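You operate a simulated robot arm through the tools that you are given. There is no shell and no other tool. Be economical: measure what you need, move in short steps, check, and stop when the job is done.

The job below is to be done with a simulated robot arm. You get a single attempt, and the scene is never put back.

JOB
Check channel 75 on the meter plate at 4 mA, then 20 mA.
Fine: switch on, black dial to 75; set the orange dial and press the green button at each value; leave it on and its plug in.

Only the result counts: the job must be done as asked and must still hold three seconds after the hand-in. Knocking over, shifting, dropping, spilling or breaking anything else fails it.

ROBOT AND FRAMES
A 7-joint arm with a two-finger parallel gripper on a trunk, on a base that drives. Base frame: it is fixed to the floor where the robot stands at the start and does not move with it; the origin is under the middle of the robot, x ahead of it, y to its left, z up; the surface under the hand at the start is at about z = 0.85. Lengths are in m, angles in degrees, forces in N, time in s.
Its first joint turns from -166.0 to 166.0 degrees. Places, roughly: black dial of the blue meter plate [0.6, -0.1, 0.9]; green button of the blue meter plate [0.7, -0.1, 0.9]; orange dial of the blue meter plate [0.6, 0, 0.9]; red switch of the blue meter plate [0.5, -0.1, 0.9]. Payload 3.43 kg.
The TCP is the grasp point between the finger pads, 0.03 m short of the fingertips. In the tool frame z runs along the fingers and y along their closing line. The gripper opens to 0.094 m. The fingers are 0.028 m wide and 0.01 m thick; the gripper's body (0.05 by 0.096 m) begins 0.055 m behind the TCP.
Orientation is told as [roll, pitch, yaw] about the base's x, y, z axes, in that order, counted from this pose: with the fingers straight down and closing along the base's y, the tool's x points along the base's -x, its y along +y and its z along -z.

CONTROLS
- The arm moves only by the tool play_rows. Its argument "deltas" is a list of rows, each an object (a shift or turn left out is 0, a gripper value left out holds the last) with "grip": the finger opening in m, from 0 to 0.094; "xyz": the shift along the tool's x, y, z in units of 200 mm (1.0 is 200 mm), a list of three; "rot": the turn, a rotation vector about the tool's x, y, z in units of 60 degrees (1.0 is 60 degrees), a list of three. In form: [{"grip": grip, "xyz": [dx, dy, dz], "rot": [wx, wy, wz]}, ...]. A call has 1 to 12 rows; each row is the pose to reach, as a shift and turn from the pose commanded when the call began, along the tool's axes at that moment. A call with a number of a shift or a turn outside -1 to 1 is refused whole. Rows are played at 5 a second. More than 0.05 m and 8.6 degrees between two rows, or a gripper value outside its range, and nothing of the call is played. A pose out of reach is approached as far as the arm can. The call stops where the force on the tool passes 50 N (or 10 N more than at its start, if that is more) or the arm is blocked; 0.2 s more then pass. Each finger travels about 0.045 m/s and halts on what it meets, pressing with about 22 N; the grip force reading is that of the motor and also rises with nothing between the fingers. The clock runs only during rows and for 0.2 s after the last one: add rows that repeat a pose to give the fingers time. The reply holds the time, the measured pose of the TCP, the force on the tool along the base axes, the opening and the grip force, in the units named above and with some noise, with the torque about the TCP (base axes, N m) and any sound that the robot's microphone picked up.
- Cameras (640 x 400 px; columns grow to the right, rows downward): "scene" is now at [0.0271, 0.206, 1.4015]; the picture's right is [-0.28, -0.96, 0.00], its down [-0.43, 0.13, -0.89] and it looks along [0.86, -0.25, -0.45] (base axes); focal length 275 px, centre (320, 200). "wrist" rides on the gripper at [0.076, 0.014, -0.103] in the tool frame; the picture's right is [-0.18, 0.98, 0.00], its down [-0.75, -0.14, -0.64] and it looks along [-0.63, -0.12, 0.77] (tool axes); focal length 243 px, centre (320, 200). There is no depth. A picture from a camera that has moved, and an enlarged one, comes with that camera's place and axes in the base frame and with its lens.
- snapshot(camera): a new picture of that camera. The clock stands still meanwhile.
- roll_base(legs): drives the robot by 1 to 6 legs, each [ahead, turn to the left] in m and degrees, along the robot's own axes; the way and the turn of a leg run together, so that a leg with both is an arc; at most 1.5 m and 180 degrees a leg. The arm and the cameras ride along, it lands a little off, and it stops where it bumps. It gives what a move gives.
- head_to(pan, tilt): turns the head with the scene camera to pan (to the left, within 120 degrees either way) and tilt (down, from -29 to 69), counted from straight ahead of the robot. It gives what a move gives.
- close_up(camera, box): a new picture of the part [left, top, right, bottom] of that camera's present view, enlarged. The clock stands still meanwhile.
- close_job(): hands the job in; it is judged then, once.

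Go step by step. Nothing tells you exact positions but the pictures and the camera data: compare them with the known pose of the tool, close in by small moves and look again before you grip or let go. The budget is 120 turns and 78 pictures, counting those below and the enlarged ones. Unless the task says otherwise, let go and move clear before handing in, and close with one line.

The tools are called after "Emit:" as a command line: name --argument value ..., lists and objects as JSON in quotes. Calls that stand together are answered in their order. play_rows: Moves the arm, as the interface text tells. Its arguments: {"type":"object","properties":{"deltas":{"type":"array","items":{"type":"object","properties":{"grip":{"type":"number"},"xyz":{"type":"array","items":{"type":"number"}},"rot":{"type":"array","items":{"type":"number"}}}}}},"required":["deltas"]} The other tools are called the same way: roll_base (legs) drives the base; head_to (pan, tilt) turns the head that bears the scene camera; snapshot (camera) takes a picture; close_up (camera, box) takes an enlarged picture of a part of a camera's view; close_job () hands the job in.

At the start:

```text
time: 0.0
ee_pos: [0.6595, -0.0207, 1.2861]
orientation: [0.0, 0.0, 0.6]
ft_force: [1.0, 0.6, -0.2]
moment: [-0.01, -0.02, 0.02]
gripper_width: 0.0939
grasp_force: 0.1
robot x, y, heading: [0.0013, -0.0018, -0.0]
head pan, tilt: [-16.3, 26.6]
```

scene: 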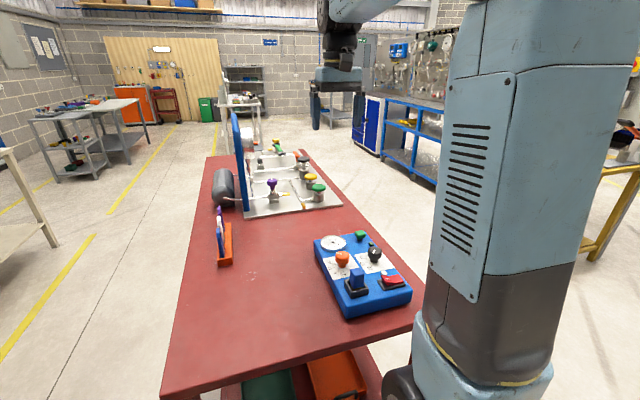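
wrist: 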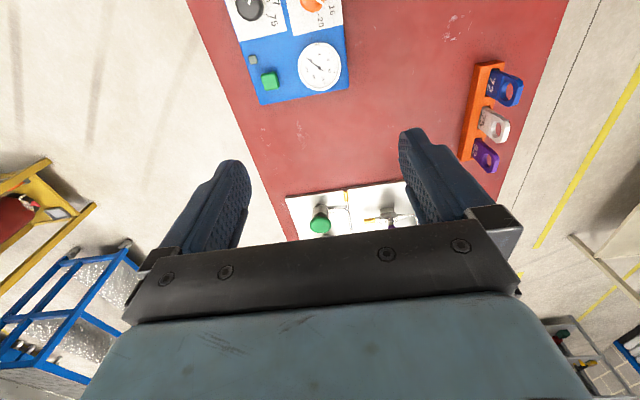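

I see a blue meter plate with a black dial, orange dial, green button, red switch, gauge and a plug. I'll take close-ups to read it.

Emit:
close_up --camera "scene" --box '[300, 220, 420, 325]'

Emit:
close_up --camera "wrist" --box '[200, 0, 380, 112]'

```text
3.81 times, centred on (360, 272) of scene
camera zoom: at [0.0271, 0.206, 1.4015], right [-0.28, -0.96, 0.0], down [-0.43, 0.13, -0.89], along [0.86, -0.25, -0.45], focal length 1048 px, centre (168, -76)
```

zoom: 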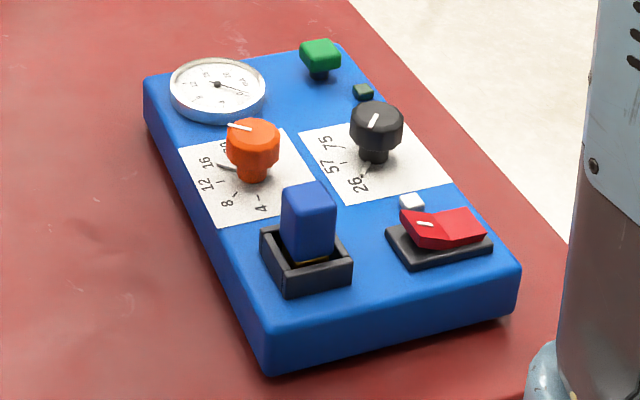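

```text
3.56 times, centred on (290, 56) of wrist
camera zoom: at [0.5824, -0.0073, 1.3882], right [0.17, 0.98, 0.0], down [0.76, -0.13, 0.64], along [0.63, -0.11, -0.77], focal length 863 px, centre (427, 712)
```

zoom: 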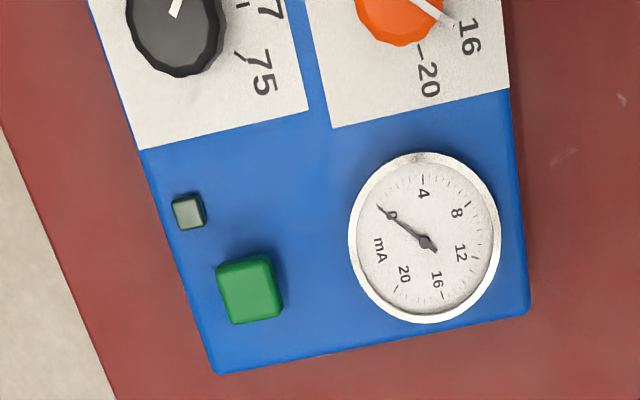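

The plate's details need a view from above. I'll draw the tool back so the wrist camera sees the whole plate.

Emit:
play_rows --deltas '[{"xyz": [0.2, 0, 0], "grip": 0.0}, {"xyz": [0.4, 0, 0]}, {"xyz": [0.6, 0, 0]}, {"xyz": [0.8, 0, 0]}, {"xyz": [0.8, 0, 0]}]'

Emit:
snapshot --camera "wrist"

```text
time: 1.2
ee_pos: [0.4982, -0.0208, 1.2868]
orientation: [0.0, 0.0, 0.6]
ft_force: [-0.6, -0.2, 0.0]
moment: [0.02, -0.02, 0.0]
gripper_width: 0.0
grasp_force: 10.7
robot x, y, heading: [0.0031, -0.0041, -0.1]
head pan, tilt: [-16.3, 26.6]
```

```text
73 pictures are left
camera wrist: at [0.4214, -0.0078, 1.3889], right [0.17, 0.98, 0.0], down [0.76, -0.13, 0.64], along [0.63, -0.11, -0.77], focal length 243 px, centre (320, 200)
```

wrist: 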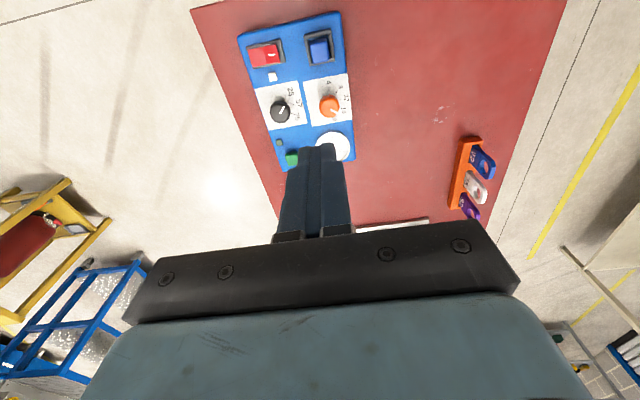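

The whole plate is now in view; enlarging it to localize the parts.

Emit:
close_up --camera "wrist" --box '[210, 5, 370, 165]'

Emit:
close_up --camera "wrist" --box '[245, 70, 365, 145]'

```text
2.50 times, centred on (290, 85) of wrist
camera zoom: at [0.4214, -0.0078, 1.3889], right [0.17, 0.98, 0.0], down [0.76, -0.13, 0.64], along [0.63, -0.11, -0.77], focal length 606 px, centre (395, 488)
```

zoom: 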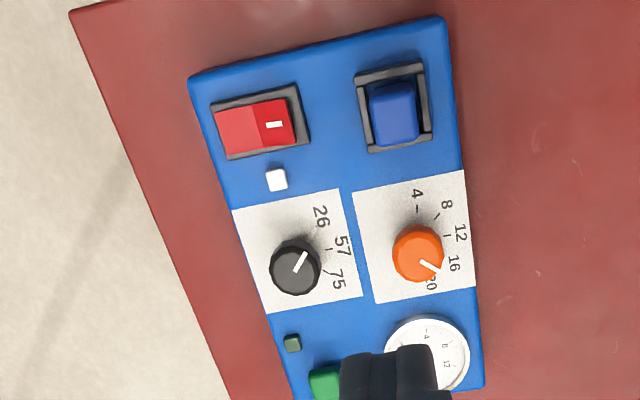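

```text
5.33 times, centred on (305, 108) of wrist
camera zoom: at [0.4214, -0.0078, 1.3889], right [0.17, 0.98, 0.0], down [0.76, -0.13, 0.64], along [0.63, -0.11, -0.77], focal length 1294 px, centre (400, 693)
```

zoom: 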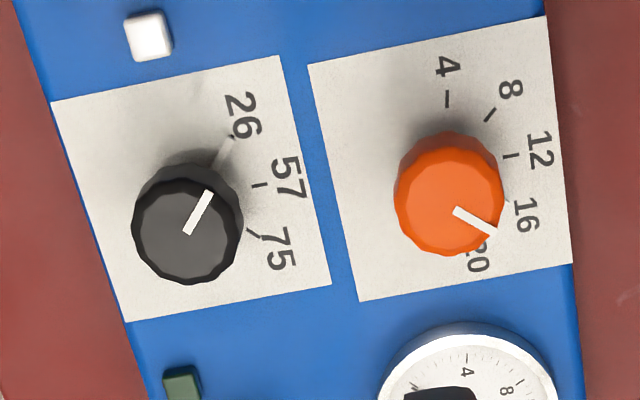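

Next, tighter enlargements of each dial and switch for accurate angles.

Emit:
close_up --camera "wrist" --box '[260, 85, 308, 127]'

Emit:
close_up --camera "wrist" --box '[310, 75, 358, 117]'

Emit:
close_up --camera "scene" --box '[340, 235, 415, 300]'

```text
9.52 times, centred on (284, 106) of wrist
camera zoom: at [0.4214, -0.0078, 1.3889], right [0.17, 0.98, 0.0], down [0.76, -0.13, 0.64], along [0.63, -0.11, -0.77], focal length 2311 px, centre (663, 1095)
```

zoom: 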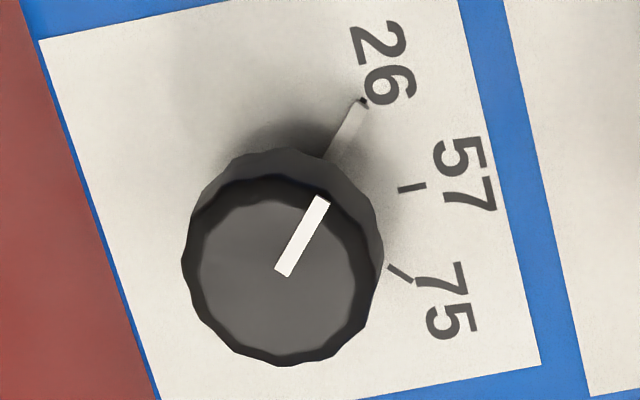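

```text
9.52 times, centred on (334, 96) of wrist
camera zoom: at [0.4214, -0.0078, 1.3889], right [0.17, 0.98, 0.0], down [0.76, -0.13, 0.64], along [0.63, -0.11, -0.77], focal length 2311 px, centre (187, 1190)
```

zoom: 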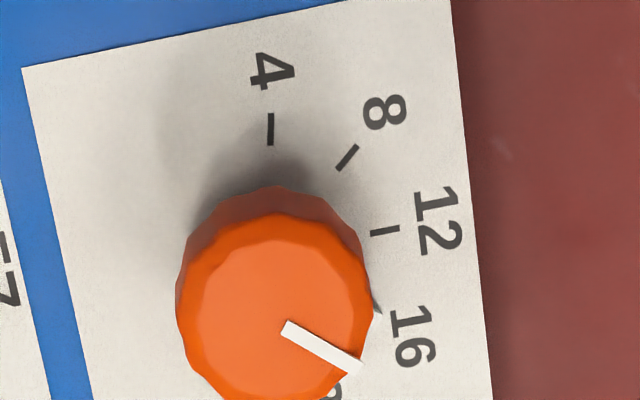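

```text
6.15 times, centred on (378, 268) of scene
camera zoom: at [0.0268, 0.2059, 1.4015], right [-0.28, -0.96, 0.0], down [-0.43, 0.13, -0.89], along [0.86, -0.25, -0.45], focal length 1693 px, centre (-34, -215)
```

zoom: 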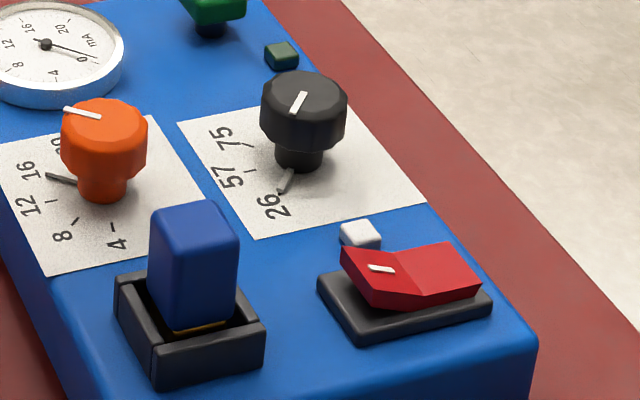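

Plate top is about z=0.90. Black dial is near (0.573, -0.110) on 26, orange near (0.579, -0.018) on about 15–16, and the switch rocker is near (0.48, -0.10), too close to the reach limit. I'll back the base up 0.1 m and look at the green button.

Emit:
roll_base --legs '[[-0.1, 0]]'

Emit:
snapshot --camera "wrist"

Emit:
close_up --camera "scene" --box '[300, 200, 440, 300]'

```text
time: 2.4
ee_pos: [0.3985, -0.0201, 1.2871]
orientation: [0.0, 0.0, 0.7]
ft_force: [-0.5, 0.8, 0.7]
moment: [-0.03, -0.01, 0.03]
gripper_width: 0.0004
grasp_force: 22.4
robot x, y, heading: [-0.1035, -0.0027, 0.2]
head pan, tilt: [-16.3, 26.6]
```

```text
67 pictures are left
camera wrist: at [0.3203, -0.0076, 1.3888], right [0.17, 0.98, 0.0], down [0.76, -0.13, 0.64], along [0.63, -0.11, -0.77], focal length 243 px, centre (320, 200)
```

wrist: 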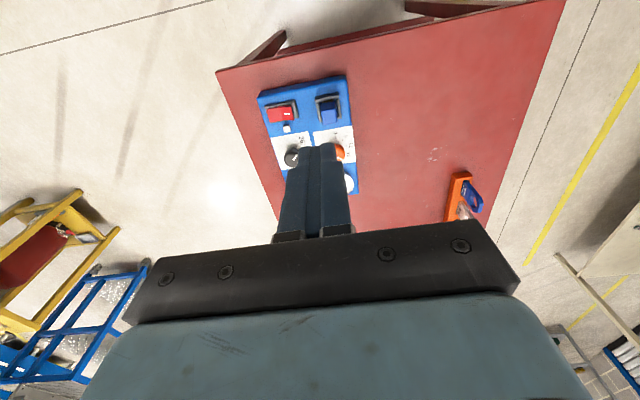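

```text
4.00 times, centred on (370, 250) of scene
camera zoom: at [-0.0749, 0.2059, 1.4015], right [-0.28, -0.96, 0.0], down [-0.43, 0.13, -0.89], along [0.86, -0.25, -0.45], focal length 1100 px, centre (120, 0)
```

zoom: 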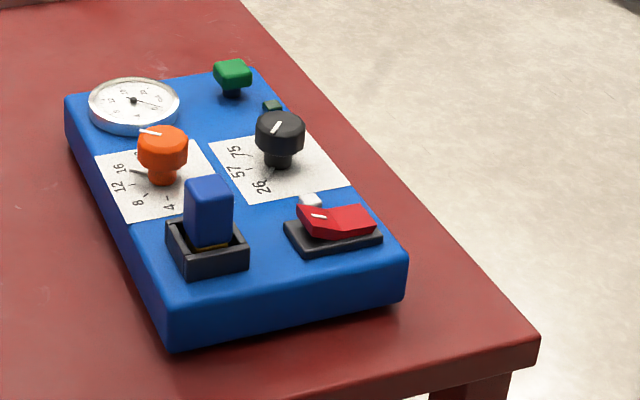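

The rocker's dash end is up, at about (0.480, -0.099, 0.923). Moving the closed fingers above it.

Emit:
play_rows --deltas '[{"grip": 0.0, "xyz": [-0.0655, -0.064, 0.15]}, {"xyz": [-0.131, -0.128, 0.3]}, {"xyz": [-0.196, -0.1925, 0.45]}, {"xyz": [-0.262, -0.257, 0.6]}, {"xyz": [-0.327, -0.321, 0.75]}, {"xyz": [-0.393, -0.385, 0.9]}, {"xyz": [-0.393, -0.385, 0.95]}, {"xyz": [-0.393, -0.385, 0.95]}]'

Emit:
close_up --camera "scene" --box '[300, 180, 440, 300]'

Emit:
snapshot --camera "wrist"

```text
time: 4.2
ee_pos: [0.4775, -0.0985, 1.097]
orientation: [0.0, 0.0, 0.8]
ft_force: [-1.1, 1.2, 0.0]
moment: [-0.01, 0.06, -0.01]
gripper_width: 0.0001
grasp_force: 22.2
robot x, y, heading: [-0.0994, -0.0032, -0.1]
head pan, tilt: [-16.3, 26.6]
```

```text
3.33 times, centred on (370, 240) of scene
camera zoom: at [-0.0748, 0.2059, 1.4015], right [-0.28, -0.96, 0.0], down [-0.43, 0.13, -0.89], along [0.86, -0.25, -0.45], focal length 917 px, centre (153, 67)
```

zoom: 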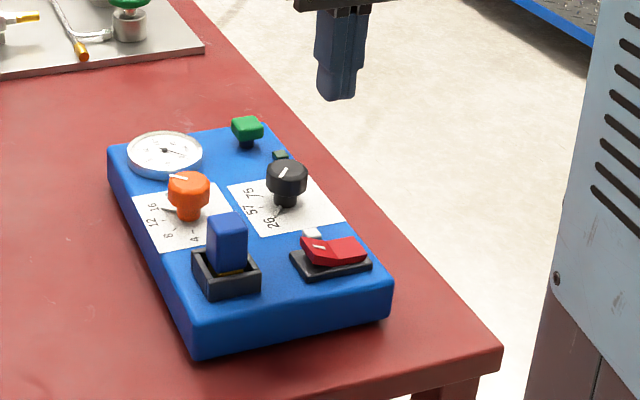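

```text
64 pictures are left
camera wrist: at [0.399, -0.0842, 1.1989], right [0.17, 0.98, 0.0], down [0.76, -0.13, 0.64], along [0.63, -0.11, -0.77], focal length 243 px, centre (320, 200)
```

wrist: 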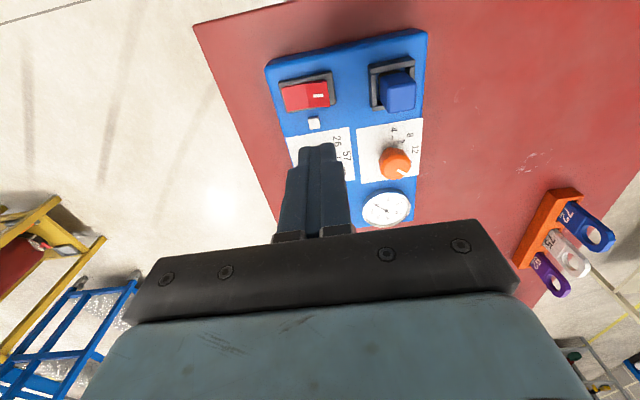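

The view agrees: dash near (0.480, -0.100). Descending to just above the rocker.

Emit:
play_rows --deltas '[{"xyz": [-0.01, 0.02, 0.2]}, {"xyz": [-0.01, 0.02, 0.4]}, {"xyz": [-0.01, 0.02, 0.56]}, {"xyz": [-0.01, 0.02, 0.61]}, {"xyz": [-0.01, 0.02, 0.61]}]'

Emit:
close_up --camera "scene" --box '[320, 205, 420, 290]'

Emit:
snapshot --camera "wrist"

```text
time: 5.4
ee_pos: [0.4783, -0.0946, 0.9753]
orientation: [0.1, 0.0, 0.7]
ft_force: [0.7, -0.8, 0.6]
moment: [0.0, -0.02, 0.0]
gripper_width: 0.0002
grasp_force: 22.1
robot x, y, heading: [-0.0983, -0.0024, 0.1]
head pan, tilt: [-16.3, 26.6]
```

```text
4.71 times, centred on (370, 248) of scene
camera zoom: at [-0.0748, 0.2059, 1.4015], right [-0.28, -0.96, 0.0], down [-0.43, 0.13, -0.89], along [0.86, -0.25, -0.45], focal length 1294 px, centre (85, -24)
```

zoom: 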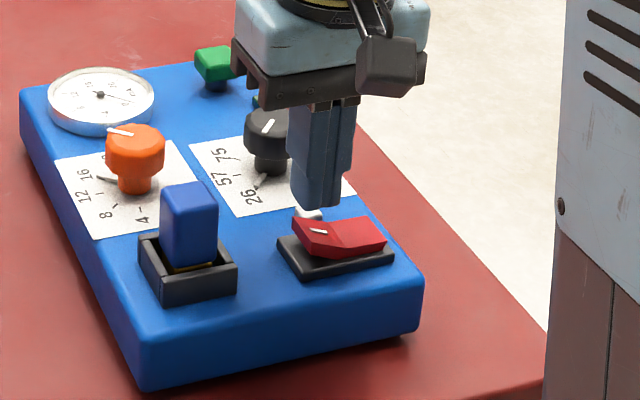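

```text
62 pictures are left
camera wrist: at [0.4011, -0.0801, 1.0774], right [0.17, 0.98, 0.0], down [0.76, -0.13, 0.64], along [0.63, -0.11, -0.77], focal length 243 px, centre (320, 200)
```

wrist: 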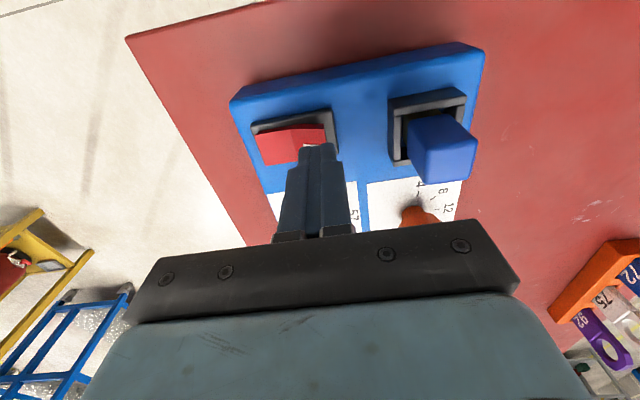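

The tip lies over the dash end, 2 cm above it. Pressing in small steps.

Emit:
play_rows --deltas '[{"xyz": [0, 0, 0.05]}, {"xyz": [0, 0, 0.08]}, {"xyz": [0, 0, 0.1]}, {"xyz": [0, 0, 0.12]}, {"xyz": [0, 0, 0.14]}, {"xyz": [0, 0, 0.155]}, {"xyz": [0, 0, 0.17]}]'

Emit:
close_up --camera "scene" --box '[320, 205, 420, 290]'

```text
time: 7.0
ee_pos: [0.4782, -0.0929, 0.945]
orientation: [0.1, -0.2, 0.8]
ft_force: [-12.9, 1.5, 16.5]
moment: [-0.1, 0.47, -0.08]
gripper_width: 0.0
grasp_force: 22.1
robot x, y, heading: [-0.0991, -0.0015, 0.3]
head pan, tilt: [-16.3, 26.6]
stopped in row 7: the force on the tool passed its limit at 55 N (the readings are from after the stop); the commanded pose is now the measured one
```

```text
4.71 times, centred on (370, 248) of scene
camera zoom: at [-0.076, 0.206, 1.4015], right [-0.28, -0.96, 0.0], down [-0.43, 0.13, -0.89], along [0.86, -0.25, -0.45], focal length 1294 px, centre (85, -24)
```

zoom: 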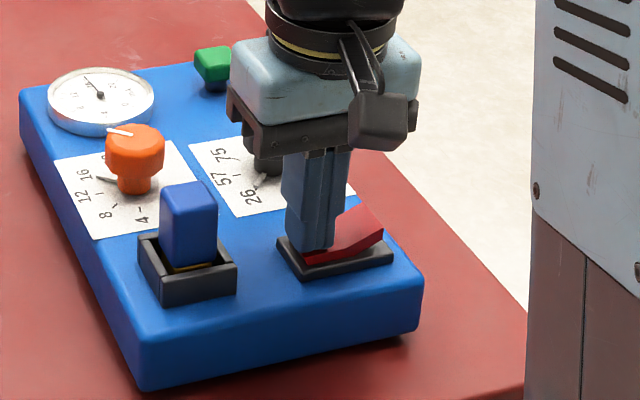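

The rocker flipped and the gauge needle moved. Raising the tool and checking.

Emit:
play_rows --deltas '[{"xyz": [0, 0, -0.1]}, {"xyz": [0, 0, -0.3]}, {"xyz": [0, 0, -0.5]}, {"xyz": [0, 0, -0.7]}, {"xyz": [0, 0, -0.7]}]'

Emit:
close_up --camera "scene" --box '[310, 205, 420, 290]'

```text
time: 8.2
ee_pos: [0.4787, -0.0929, 1.0843]
orientation: [-0.1, -0.2, 0.7]
ft_force: [-0.1, 0.1, 0.5]
moment: [0.03, -0.01, 0.01]
gripper_width: 0.0
grasp_force: 21.8
robot x, y, heading: [-0.102, -0.003, 0.2]
head pan, tilt: [-16.3, 26.6]
```

```text
4.71 times, centred on (365, 248) of scene
camera zoom: at [-0.0748, 0.2059, 1.4015], right [-0.28, -0.96, 0.0], down [-0.43, 0.13, -0.89], along [0.86, -0.25, -0.45], focal length 1294 px, centre (108, -24)
```

zoom: 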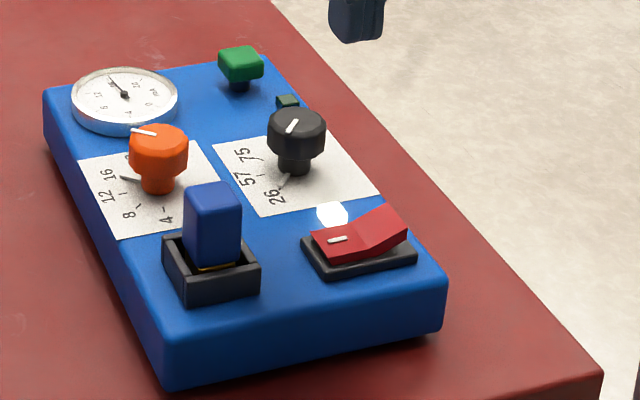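

Power is on, lamp lit. Now over the black dial with the tool yawed about +49° and the fingers part open.

Emit:
play_rows --deltas '[{"grip": 0.064, "xyz": [-0.08, -0.015, 0], "rot": [0, 0, -0.13]}, {"xyz": [-0.16, -0.03, 0], "rot": [0, 0, -0.26]}, {"xyz": [-0.24, -0.045, 0], "rot": [0, 0, -0.39]}, {"xyz": [-0.32, -0.06, 0], "rot": [0, 0, -0.52]}, {"xyz": [-0.4, -0.075, 0], "rot": [0, 0, -0.65]}, {"xyz": [-0.47, -0.0915, 0], "rot": [0, 0, -0.78]}, {"xyz": [-0.47, -0.0915, 0.1], "rot": [0, 0, -0.8]}, {"xyz": [-0.47, -0.0915, 0.2], "rot": [0, 0, -0.8]}, {"xyz": [-0.47, -0.0915, 0.2], "rot": [0, 0, -0.8]}]'

Emit:
snapshot --camera "wrist"

Emit:
close_up --camera "scene" --box '[310, 185, 430, 290]'

```text
time: 10.2
ee_pos: [0.5738, -0.1096, 1.0442]
orientation: [-0.3, 0.0, 48.8]
ft_force: [0.1, 0.1, 0.2]
moment: [0.0, -0.02, 0.01]
gripper_width: 0.0638
grasp_force: 0.1
robot x, y, heading: [-0.1, -0.0038, 0.1]
head pan, tilt: [-16.3, 26.6]
```

```text
59 pictures are left
camera wrist: at [0.5115, -0.1575, 1.1465], right [-0.62, 0.79, 0.0], down [0.6, 0.47, 0.64], along [0.51, 0.4, -0.77], focal length 243 px, centre (320, 200)
```

wrist: 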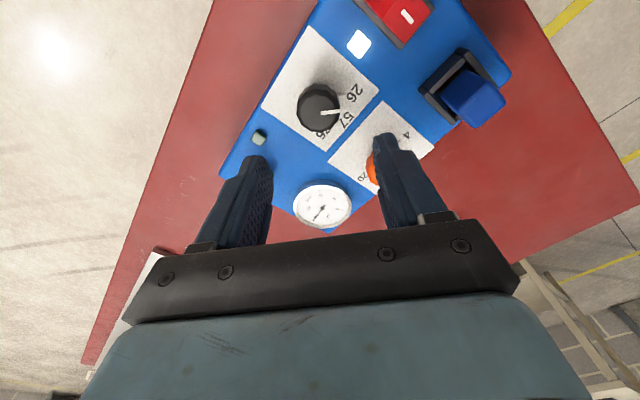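

```text
3.81 times, centred on (370, 238) of scene
camera zoom: at [-0.0747, 0.2059, 1.4015], right [-0.28, -0.96, 0.0], down [-0.43, 0.13, -0.89], along [0.86, -0.25, -0.45], focal length 1048 px, centre (130, 57)
```

zoom: 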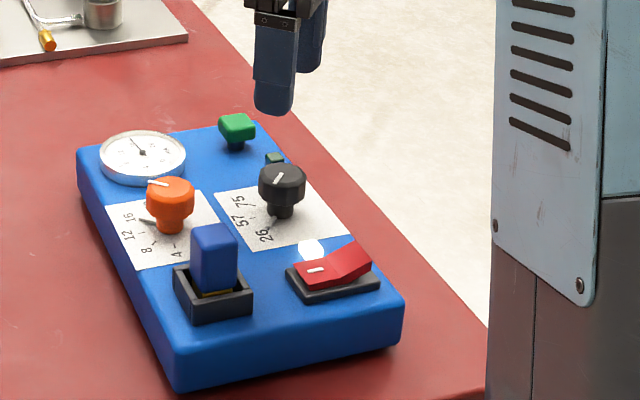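

Zooming in on the knob to refine its position before descending.

Emit:
close_up --camera "wrist" --box '[270, 60, 390, 180]'

```text
3.33 times, centred on (330, 120) of wrist
camera zoom: at [0.5115, -0.1575, 1.1465], right [-0.62, 0.79, 0.0], down [0.6, 0.47, 0.64], along [0.51, 0.4, -0.77], focal length 809 px, centre (287, 467)
```

zoom: 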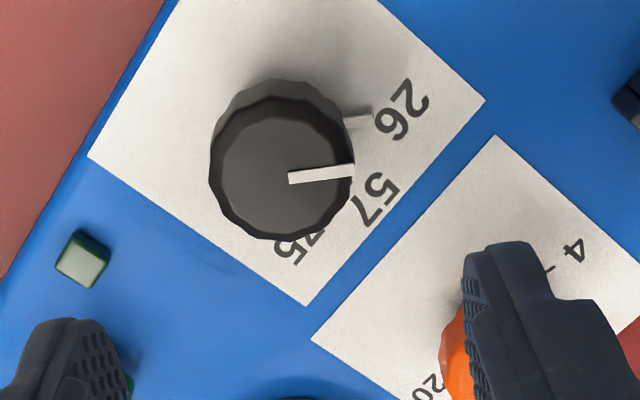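

The knob is at about (0.5725, -0.1105). Descending around it with the tips about 12 mm above the plate.

Emit:
play_rows --deltas '[{"xyz": [0.008, 0.002, 0.15]}, {"xyz": [0.008, 0.002, 0.3]}, {"xyz": [0.008, 0.002, 0.42]}, {"xyz": [0.008, 0.002, 0.5]}, {"xyz": [0.008, 0.002, 0.5]}]'

Emit:
close_up --camera "scene" --box '[310, 205, 420, 290]'

Emit:
close_up --camera "wrist" --box '[200, 60, 440, 260]'

```text
time: 11.4
ee_pos: [0.5732, -0.112, 0.9441]
orientation: [-0.3, -0.2, 48.7]
ft_force: [0.3, 0.3, -0.6]
moment: [0.0, 0.0, 0.03]
gripper_width: 0.0639
grasp_force: 0.0
robot x, y, heading: [-0.1034, -0.0017, 0.6]
head pan, tilt: [-16.3, 26.6]
```

```text
4.71 times, centred on (365, 248) of scene
camera zoom: at [-0.0747, 0.2059, 1.4015], right [-0.28, -0.96, 0.0], down [-0.43, 0.13, -0.89], along [0.86, -0.25, -0.45], focal length 1294 px, centre (108, -24)
```

zoom: 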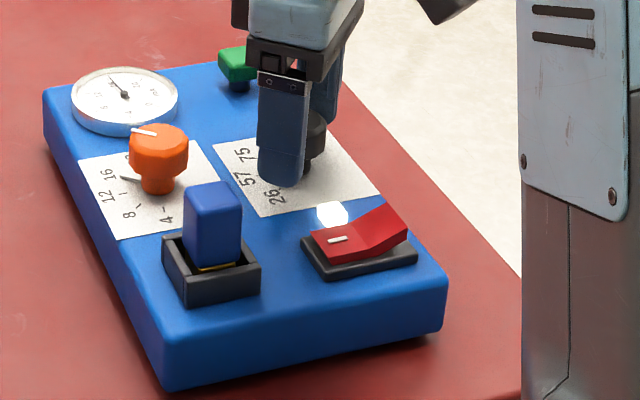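

```text
2.00 times, centred on (320, 160) of wrist
camera zoom: at [0.5106, -0.1598, 1.0468], right [-0.62, 0.79, 0.0], down [0.6, 0.47, 0.64], along [0.51, 0.4, -0.77], focal length 485 px, centre (320, 280)
```

zoom: 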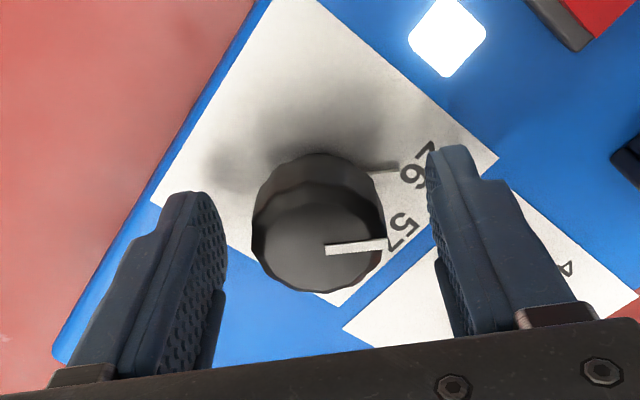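

The knob sits between the fingers. A slight shift of +2 mm along tool x, then close.

Emit:
play_rows --deltas '[{"xyz": [0.012, 0, 0.0]}, {"xyz": [0.012, 0, 0.0], "grip": 0.05}, {"grip": 0.04, "xyz": [0.012, 0, 0]}, {"grip": 0.03, "xyz": [0.012, 0, 0]}, {"grip": 0.03, "xyz": [0.012, 0, 0]}, {"grip": 0.03, "xyz": [0.012, 0, 0]}]'

Emit:
close_up --camera "wrist" --box '[200, 60, 440, 260]'

```text
time: 12.8
ee_pos: [0.5717, -0.1135, 0.9455]
orientation: [-0.2, 0.0, 48.7]
ft_force: [7.0, -5.7, 0.7]
moment: [-0.14, -0.18, -0.03]
gripper_width: 0.0377
grasp_force: 22.5
robot x, y, heading: [-0.1074, -0.0029, 0.2]
head pan, tilt: [-16.3, 26.6]
```

```text
2.00 times, centred on (320, 160) of wrist
camera zoom: at [0.5096, -0.1619, 1.0468], right [-0.62, 0.79, 0.0], down [0.6, 0.47, 0.64], along [0.51, 0.4, -0.76], focal length 485 px, centre (320, 280)
```

zoom: 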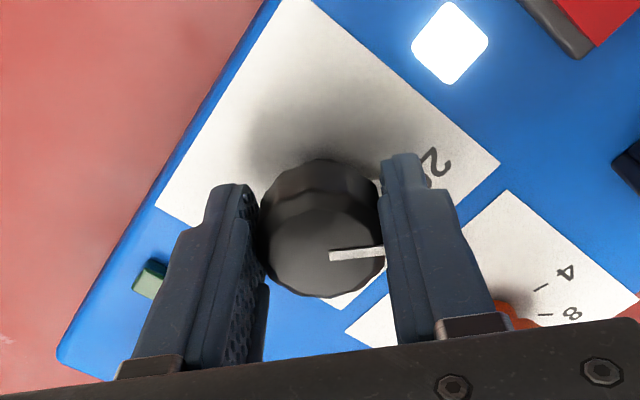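

Gripped, with about 9 N sideways, so I'll ease the tool 1.5 mm that way and begin turning the knob clockwise.

Emit:
play_rows --deltas '[{"xyz": [0, -0.008, 0]}, {"xyz": [0, -0.008, 0], "rot": [0, 0, 0.1]}, {"xyz": [0, -0.008, 0], "rot": [0, 0, 0.2]}, {"xyz": [0, -0.008, 0], "rot": [0, 0, 0.3]}, {"xyz": [0, -0.008, 0], "rot": [0, 0, 0.4]}, {"xyz": [0, -0.008, 0], "rot": [0, 0, 0.5]}, {"xyz": [0, -0.008, 0], "rot": [0, 0, 0.6]}, {"xyz": [0, -0.008, 0], "rot": [0, 0, 0.7]}, {"xyz": [0, -0.008, 0], "rot": [0, 0, 0.8]}, {"xyz": [0, -0.008, 0], "rot": [0, 0, 0.8]}]'

Emit:
close_up --camera "wrist" --box '[200, 60, 440, 260]'

```text
time: 15.0
ee_pos: [0.5731, -0.1128, 0.9445]
orientation: [-0.1, -0.2, 0.6]
ft_force: [-1.6, 20.8, -4.4]
moment: [0.39, -0.13, 0.04]
gripper_width: 0.0411
grasp_force: 10.0
robot x, y, heading: [-0.1053, -0.0067, 0.0]
head pan, tilt: [-16.3, 26.6]
```

```text
2.00 times, centred on (320, 160) of wrist
camera zoom: at [0.4954, -0.0999, 1.0463], right [0.17, 0.98, 0.0], down [0.75, -0.13, 0.64], along [0.64, -0.11, -0.76], focal length 485 px, centre (320, 280)
```

zoom: 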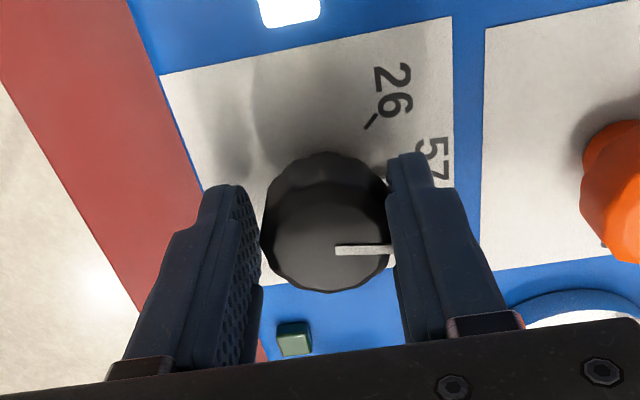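

The knob follows the tool and points to about 57. There is a 21 N side force, so I shift +y 2.5 mm and continue.

Emit:
play_rows --deltas '[{"xyz": [0, 0.006, 0]}, {"xyz": [0, 0.013, 0]}, {"xyz": [0, 0.013, 0]}, {"xyz": [0, 0.013, 0]}]'

```text
time: 16.0
ee_pos: [0.5717, -0.1114, 0.9445]
orientation: [-0.1, -0.2, 0.6]
ft_force: [1.8, 13.4, -0.3]
moment: [0.33, 0.02, -0.04]
gripper_width: 0.0375
grasp_force: 6.7
robot x, y, heading: [-0.1014, 0.0013, 0.1]
head pan, tilt: [-16.3, 26.6]
```

Emit:
play_rows --deltas '[{"xyz": [0, 0.008, 0]}, {"xyz": [0, 0.008, 0]}, {"xyz": [0, 0.008, 0]}]'

Emit:
close_up --camera "wrist" --box '[200, 60, 440, 260]'

```text
time: 16.8
ee_pos: [0.5723, -0.1117, 0.9443]
orientation: [-0.1, -0.3, 0.6]
ft_force: [3.6, -6.9, 2.7]
moment: [-0.39, 0.16, -0.03]
gripper_width: 0.0375
grasp_force: 22.0
robot x, y, heading: [-0.1025, -0.0074, 0.0]
head pan, tilt: [-16.3, 26.6]
```

```text
2.00 times, centred on (320, 160) of wrist
camera zoom: at [0.4952, -0.0978, 1.0462], right [0.17, 0.98, 0.0], down [0.75, -0.13, 0.65], along [0.64, -0.11, -0.76], focal length 485 px, centre (320, 280)
```

zoom: 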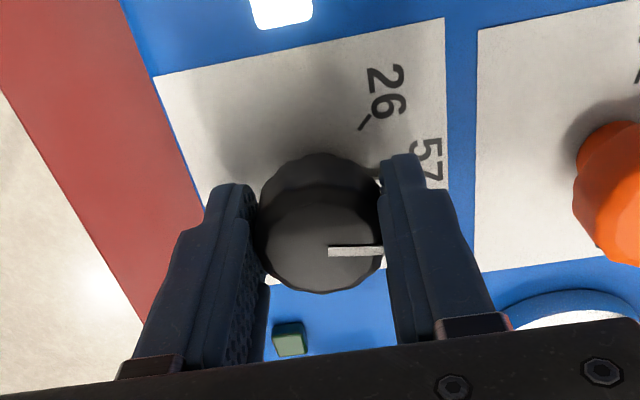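

Well centred now. The pointer is at about 12° past +y and the 75 mark at about 50°, so I turn about 37° more.

Emit:
play_rows --deltas '[{"rot": [0, 0, 0.1]}, {"rot": [0, 0, 0.2]}, {"rot": [0, 0, 0.3]}, {"rot": [0, 0, 0.4]}, {"rot": [0, 0, 0.5]}, {"rot": [0, 0, 0.6]}, {"rot": [0, 0, 0.62]}, {"rot": [0, 0, 0.62]}]'

Emit:
close_up --camera "wrist" --box '[200, 60, 440, 260]'

```text
time: 18.6
ee_pos: [0.5725, -0.1086, 0.945]
orientation: [0.1, -0.2, -36.6]
ft_force: [5.8, -2.8, 12.7]
moment: [0.0, -0.07, 0.11]
gripper_width: 0.0376
grasp_force: 22.5
robot x, y, heading: [-0.1009, 0.0009, 0.3]
head pan, tilt: [-16.3, 26.6]
```

```text
2.00 times, centred on (320, 160) of wrist
camera zoom: at [0.5188, -0.0533, 1.0462], right [0.73, 0.68, 0.0], down [0.52, -0.56, 0.64], along [0.44, -0.47, -0.76], focal length 485 px, centre (320, 280)
```

zoom: 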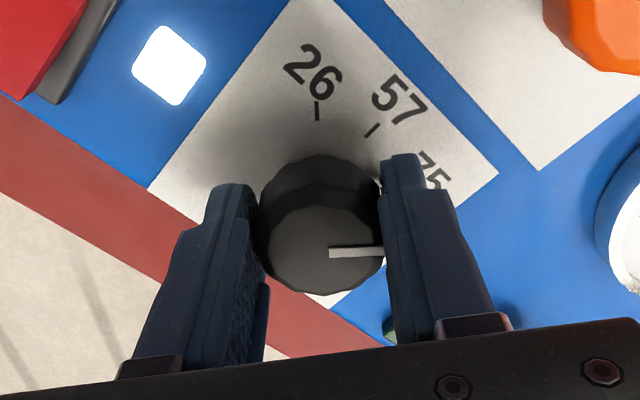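

The pointer should be on 75. Opening, raising, and checking.

Emit:
play_rows --deltas '[{"grip": 0.064}, {"grip": 0.064}, {"grip": 0.064}, {"grip": 0.064, "xyz": [0, 0, -0.15]}, {"xyz": [0, 0, -0.35]}, {"xyz": [0, 0, -0.55]}, {"xyz": [0, 0, -0.55]}]'

Emit:
close_up --camera "wrist" --box '[250, 40, 410, 180]'

Emit:
close_up --camera "scene" --box '[335, 215, 395, 265]'

```text
time: 20.2
ee_pos: [0.5748, -0.108, 1.0539]
orientation: [0.1, -0.2, -36.5]
ft_force: [-0.5, 0.0, 0.3]
moment: [-0.02, 0.02, 0.03]
gripper_width: 0.064
grasp_force: 0.1
robot x, y, heading: [-0.1042, 0.0023, 0.2]
head pan, tilt: [-16.3, 26.6]
```

```text
2.86 times, centred on (330, 110) of wrist
camera zoom: at [0.52, -0.0524, 1.1569], right [0.73, 0.68, 0.0], down [0.52, -0.56, 0.64], along [0.44, -0.47, -0.76], focal length 693 px, centre (291, 457)
```

zoom: 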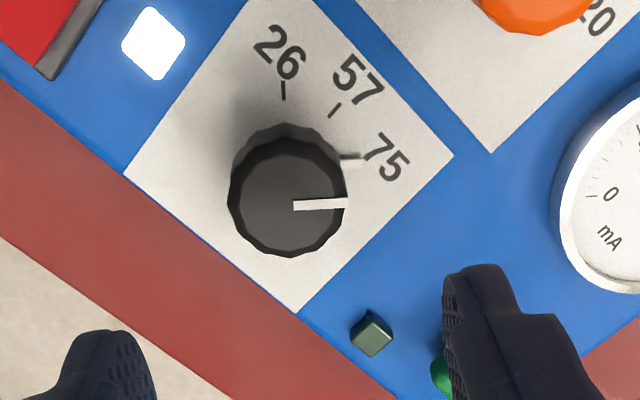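

```text
8.00 times, centred on (365, 240) of scene
camera zoom: at [-0.0747, 0.2059, 1.4015], right [-0.28, -0.96, 0.0], down [-0.43, 0.13, -0.89], along [0.86, -0.25, -0.45], focal length 2201 px, centre (-40, -120)
```

zoom: 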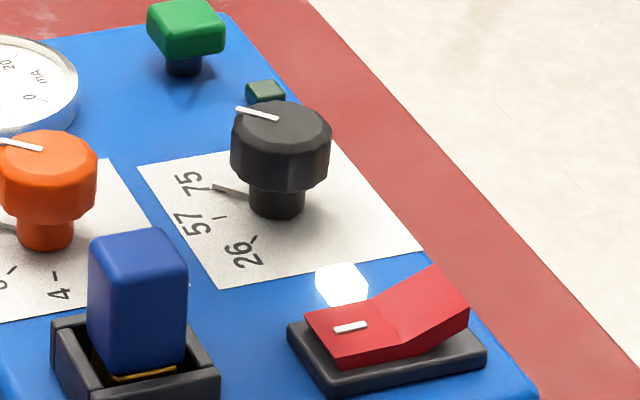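

The pointer appears to lie on the 75 tick. Zooming in for confirmation, plus the orange dial.

Emit:
close_up --camera "wrist" --box '[315, 65, 363, 107]'

Emit:
close_up --camera "wrist" --box '[370, 0, 530, 120]'

```text
9.52 times, centred on (339, 86) of wrist
camera zoom: at [0.52, -0.0524, 1.1569], right [0.73, 0.68, 0.0], down [0.52, -0.56, 0.64], along [0.44, -0.47, -0.76], focal length 2311 px, centre (139, 1286)
```

zoom: 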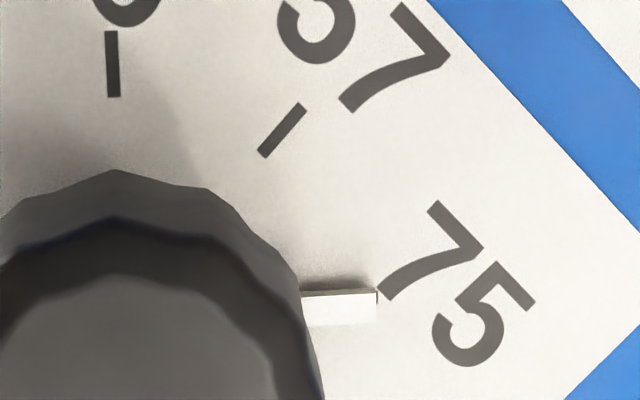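

```text
3.33 times, centred on (450, 60) of wrist
camera zoom: at [0.52, -0.0524, 1.1569], right [0.73, 0.68, 0.0], down [0.52, -0.56, 0.64], along [0.44, -0.47, -0.76], focal length 809 px, centre (-113, 667)
```

zoom: 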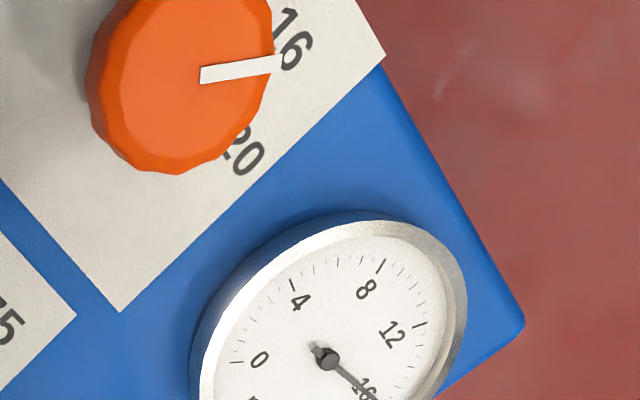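

Black is exactly on 75, and the gauge shows the live value. Moving over the orange dial with yaw about -60°, ready to turn it counter-clockwise to 4.

Emit:
play_rows --deltas '[{"grip": 0.064, "xyz": [0.06, 0.09, 0], "rot": [0, 0, 0.1]}, {"xyz": [0.13, 0.19, 0], "rot": [0, 0, 0.2]}, {"xyz": [0.2, 0.29, 0], "rot": [0, 0, 0.3]}, {"xyz": [0.254, 0.375, 0], "rot": [0, 0, 0.39]}, {"xyz": [0.254, 0.375, 0], "rot": [0, 0, 0.39]}]'

Emit:
close_up --camera "wrist" --box '[200, 40, 440, 240]'

```text
time: 21.4
ee_pos: [0.5759, -0.0189, 1.0538]
orientation: [0.2, -0.1, -60.0]
ft_force: [0.3, -0.4, 0.1]
moment: [0.01, -0.01, 0.01]
gripper_width: 0.0638
grasp_force: 0.1
robot x, y, heading: [-0.1009, -0.001, 0.0]
head pan, tilt: [-16.3, 26.6]
```

```text
2.00 times, centred on (320, 140) of wrist
camera zoom: at [0.5495, 0.0538, 1.1561], right [0.94, 0.33, 0.0], down [0.25, -0.72, 0.64], along [0.22, -0.61, -0.77], focal length 485 px, centre (320, 320)
```

zoom: 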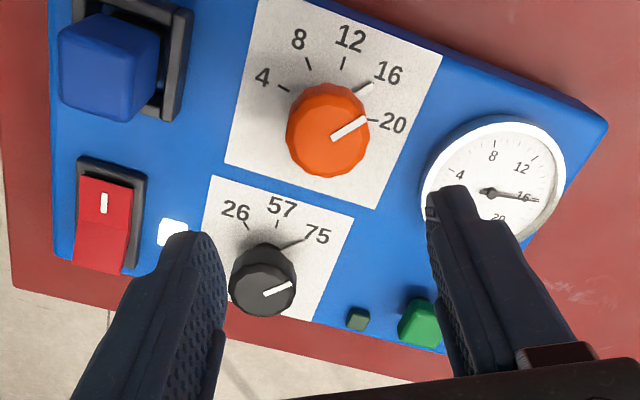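

The view shows orange at 16 and black at 75. Correcting by about 3 mm and descending around the orange knob.

Emit:
play_rows --deltas '[{"xyz": [0.01, 0.014, 0.15]}, {"xyz": [0.01, 0.014, 0.3]}, {"xyz": [0.01, 0.014, 0.45]}, {"xyz": [0.01, 0.014, 0.55]}, {"xyz": [0.01, 0.014, 0.55]}]'

Emit:
close_up --camera "wrist" --box '[200, 60, 440, 260]'

```text
time: 22.6
ee_pos: [0.5776, -0.0174, 0.9447]
orientation: [0.1, -0.4, -59.9]
ft_force: [0.4, 1.3, -0.7]
moment: [0.02, -0.01, -0.02]
gripper_width: 0.064
grasp_force: 0.1
robot x, y, heading: [-0.1013, -0.0007, 0.2]
head pan, tilt: [-16.3, 26.6]
```

```text
2.00 times, centred on (320, 160) of wrist
camera zoom: at [0.551, 0.055, 1.0469], right [0.94, 0.33, 0.0], down [0.25, -0.72, 0.64], along [0.22, -0.61, -0.77], focal length 485 px, centre (320, 280)
```

zoom: 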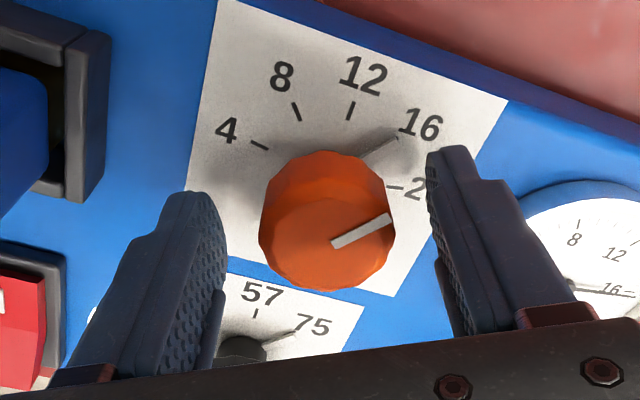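

Centred. Closing on the knob.

Emit:
play_rows --deltas '[{"grip": 0.05}, {"grip": 0.04}, {"grip": 0.03}, {"grip": 0.03}, {"grip": 0.03}, {"grip": 0.03}]'

Emit:
close_up --camera "wrist" --box '[200, 60, 440, 260]'

```text
time: 24.0
ee_pos: [0.5792, -0.0161, 0.9451]
orientation: [0.2, -0.2, -59.8]
ft_force: [19.1, 10.0, 2.7]
moment: [0.31, -0.51, 0.02]
gripper_width: 0.0376
grasp_force: 22.2
robot x, y, heading: [-0.1, 0.0003, 0.0]
head pan, tilt: [-16.3, 26.6]
```

```text
2.00 times, centred on (320, 160) of wrist
camera zoom: at [0.5521, 0.0558, 1.0469], right [0.94, 0.33, 0.0], down [0.25, -0.72, 0.64], along [0.22, -0.61, -0.77], focal length 485 px, centre (320, 280)
```

zoom: 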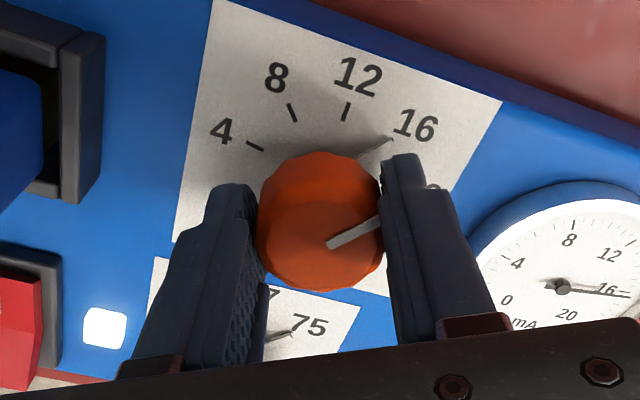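

A 21 N side force along tool +y; easing 2.4 mm that way.

Emit:
play_rows --deltas '[{"xyz": [0, 0.006, 0]}, {"xyz": [0, 0.012, 0]}, {"xyz": [0, 0.012, 0]}, {"xyz": [0, 0.012, 0]}]'

```text
time: 25.0
ee_pos: [0.5787, -0.0176, 0.9453]
orientation: [0.2, -0.2, -60.0]
ft_force: [-1.4, -13.4, 11.9]
moment: [-0.42, 0.01, -0.02]
gripper_width: 0.0379
grasp_force: 22.1
robot x, y, heading: [-0.0995, -0.0019, 0.2]
head pan, tilt: [-16.3, 26.6]
```

Acceptable. Turning counter-clockwise by about 57°.

Emit:
play_rows --deltas '[{"xyz": [0, -0.004, 0], "rot": [0, 0, -0.1]}, {"xyz": [0, -0.004, 0], "rot": [0, 0, -0.2]}, {"xyz": [0, -0.004, 0], "rot": [0, 0, -0.3]}, {"xyz": [0, -0.004, 0], "rot": [0, 0, -0.4]}, {"xyz": [0, -0.004, 0], "rot": [0, 0, -0.5]}, {"xyz": [0, -0.004, 0], "rot": [0, 0, -0.6]}, {"xyz": [0, -0.004, 0], "rot": [0, 0, -0.7]}, {"xyz": [0, -0.004, 0], "rot": [0, 0, -0.8]}, {"xyz": [0, -0.004, 0], "rot": [0, 0, -0.9]}, {"xyz": [0, -0.004, 0], "rot": [0, 0, -0.95]}]'

Emit:
close_up --camera "wrist" --box '[200, 60, 440, 260]'

```text
time: 27.2
ee_pos: [0.5803, -0.0172, 0.9459]
orientation: [0.0, -0.3, -2.8]
ft_force: [0.2, -17.4, 1.0]
moment: [-0.44, -0.26, 0.02]
gripper_width: 0.0402
grasp_force: 8.8
robot x, y, heading: [-0.1024, 0.0021, 0.2]
head pan, tilt: [-16.3, 26.6]
```

```text
2.00 times, centred on (320, 160) of wrist
camera zoom: at [0.5032, 0.0014, 1.046], right [0.23, 0.97, 0.0], down [0.74, -0.18, 0.65], along [0.63, -0.15, -0.76], focal length 485 px, centre (320, 280)
```

zoom: 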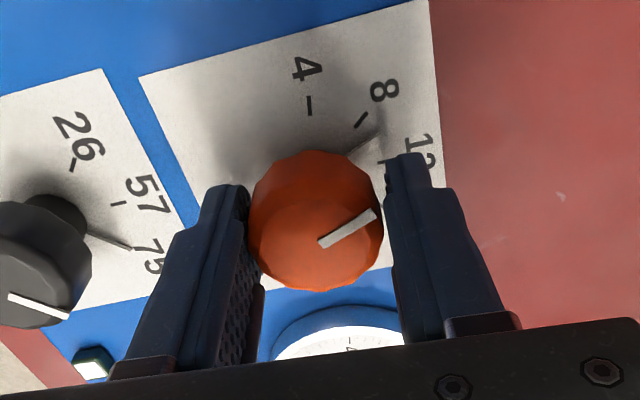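

The knob follows. Recentering with -y 3 mm, then continuing.

Emit:
play_rows --deltas '[{"xyz": [0, -0.007, 0]}, {"xyz": [0, -0.015, 0]}, {"xyz": [0, -0.018, 0]}, {"xyz": [0, -0.018, 0]}]'

```text
time: 28.2
ee_pos: [0.5791, -0.0181, 0.9439]
orientation: [0.0, -0.3, -2.8]
ft_force: [2.7, 3.4, 3.9]
moment: [0.22, -0.38, 0.02]
gripper_width: 0.0377
grasp_force: 21.9
robot x, y, heading: [-0.1008, -0.0037, 0.0]
head pan, tilt: [-16.3, 26.6]
```

Balanced. Continuing counter-clockwise by about 57°.

Emit:
play_rows --deltas '[{"rot": [0, 0, -0.1]}, {"rot": [0, 0, -0.2]}, {"rot": [0, 0, -0.3]}, {"rot": [0, 0, -0.4]}, {"rot": [0, 0, -0.5]}, {"rot": [0, 0, -0.6]}, {"rot": [0, 0, -0.7]}, {"rot": [0, 0, -0.8]}, {"rot": [0, 0, -0.9]}, {"rot": [0, 0, -0.95]}, {"rot": [0, 0, -0.95]}]'

Emit:
close_up --camera "wrist" --box '[200, 60, 440, 260]'

Emit:
close_up --camera "scene" --box '[310, 200, 390, 265]'

```text
time: 30.6
ee_pos: [0.5797, -0.0193, 0.9447]
orientation: [-0.1, -0.1, 54.0]
ft_force: [3.5, -6.5, -2.9]
moment: [-0.19, -0.11, 0.01]
gripper_width: 0.0372
grasp_force: 23.1
robot x, y, heading: [-0.1026, -0.0053, 0.1]
head pan, tilt: [-16.3, 26.6]
```

```text
2.00 times, centred on (320, 160) of wrist
camera zoom: at [0.522, -0.0725, 1.0462], right [-0.69, 0.73, 0.0], down [0.55, 0.53, 0.64], along [0.47, 0.44, -0.77], focal length 485 px, centre (320, 280)
```

zoom: 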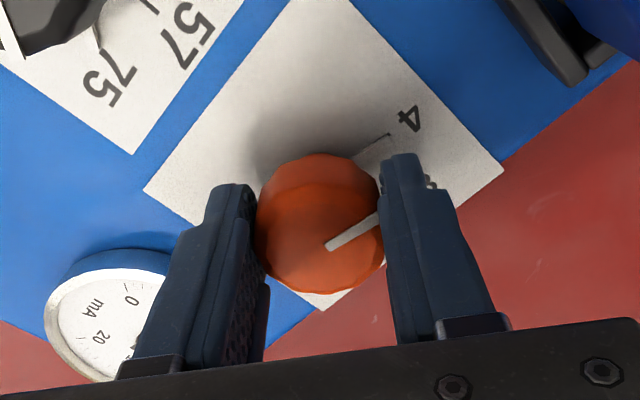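

```text
6.15 times, centred on (350, 232) of scene
camera zoom: at [-0.0743, 0.2056, 1.4015], right [-0.28, -0.96, 0.0], down [-0.43, 0.13, -0.89], along [0.86, -0.25, -0.45], focal length 1693 px, centre (135, 0)
```

zoom: 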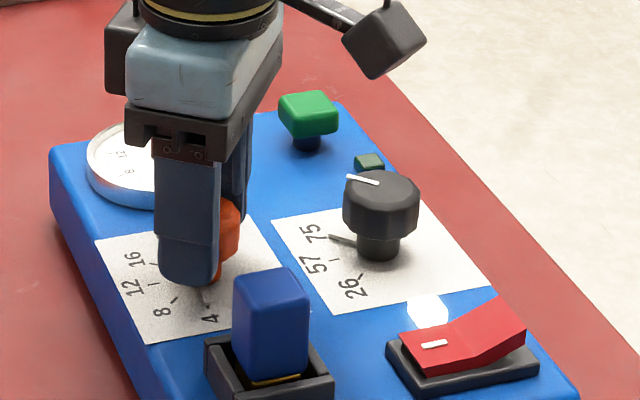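

The pointer is almost at 4; zooming on pointer and tick.

Emit:
close_up --camera "wrist" --box '[365, 110, 413, 150]'

Emit:
close_up --camera "wrist" --box '[210, 175, 290, 255]'

```text
10.00 times, centred on (389, 130) of wrist
camera zoom: at [0.522, -0.0725, 1.0462], right [-0.69, 0.73, 0.0], down [0.55, 0.53, 0.64], along [0.47, 0.44, -0.77], focal length 2426 px, centre (-370, 900)
```

zoom: 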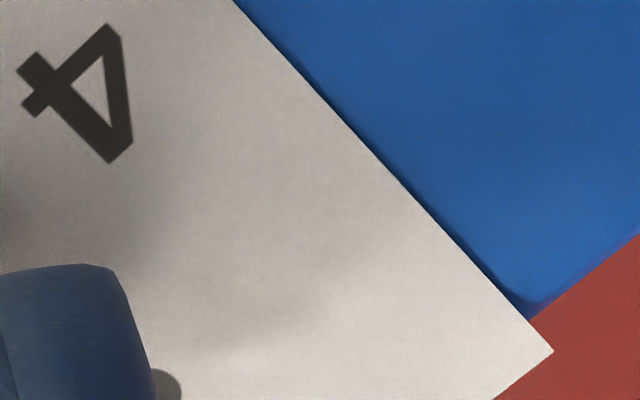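

```text
5.00 times, centred on (250, 215) of wrist
camera zoom: at [0.522, -0.0725, 1.0462], right [-0.69, 0.73, 0.0], down [0.55, 0.53, 0.64], along [0.47, 0.44, -0.77], focal length 1213 px, centre (670, 125)
```

zoom: 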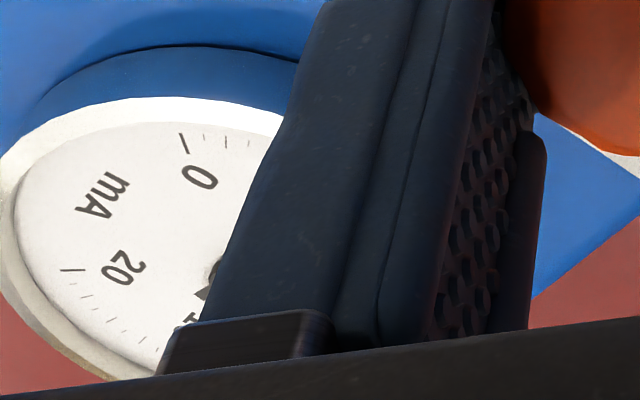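

Emit:
close_up --camera "wrist" --box '[370, 115, 430, 155]'

Emit:
close_up --camera "wrist" --box '[335, 110, 385, 150]'

```text
10.00 times, centred on (400, 135) of wrist
camera zoom: at [0.522, -0.0725, 1.0462], right [-0.69, 0.73, 0.0], down [0.55, 0.53, 0.64], along [0.47, 0.44, -0.77], focal length 2426 px, centre (-480, 850)
```

zoom: 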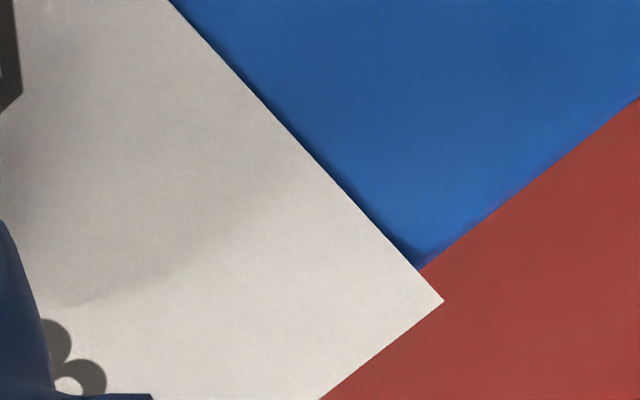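

```text
10.00 times, centred on (360, 130) of wrist
camera zoom: at [0.522, -0.0725, 1.0462], right [-0.69, 0.73, 0.0], down [0.55, 0.53, 0.64], along [0.47, 0.44, -0.77], focal length 2426 px, centre (-80, 900)
```

zoom: 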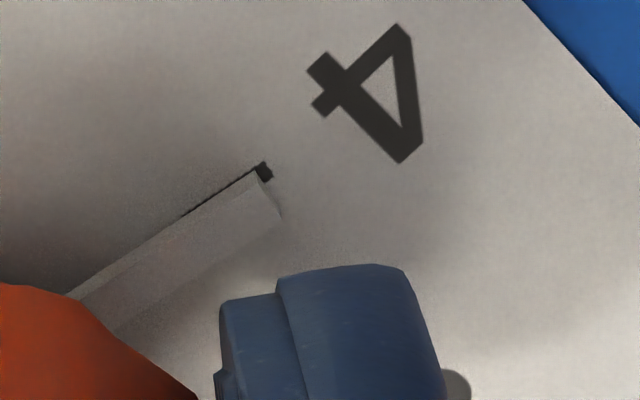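

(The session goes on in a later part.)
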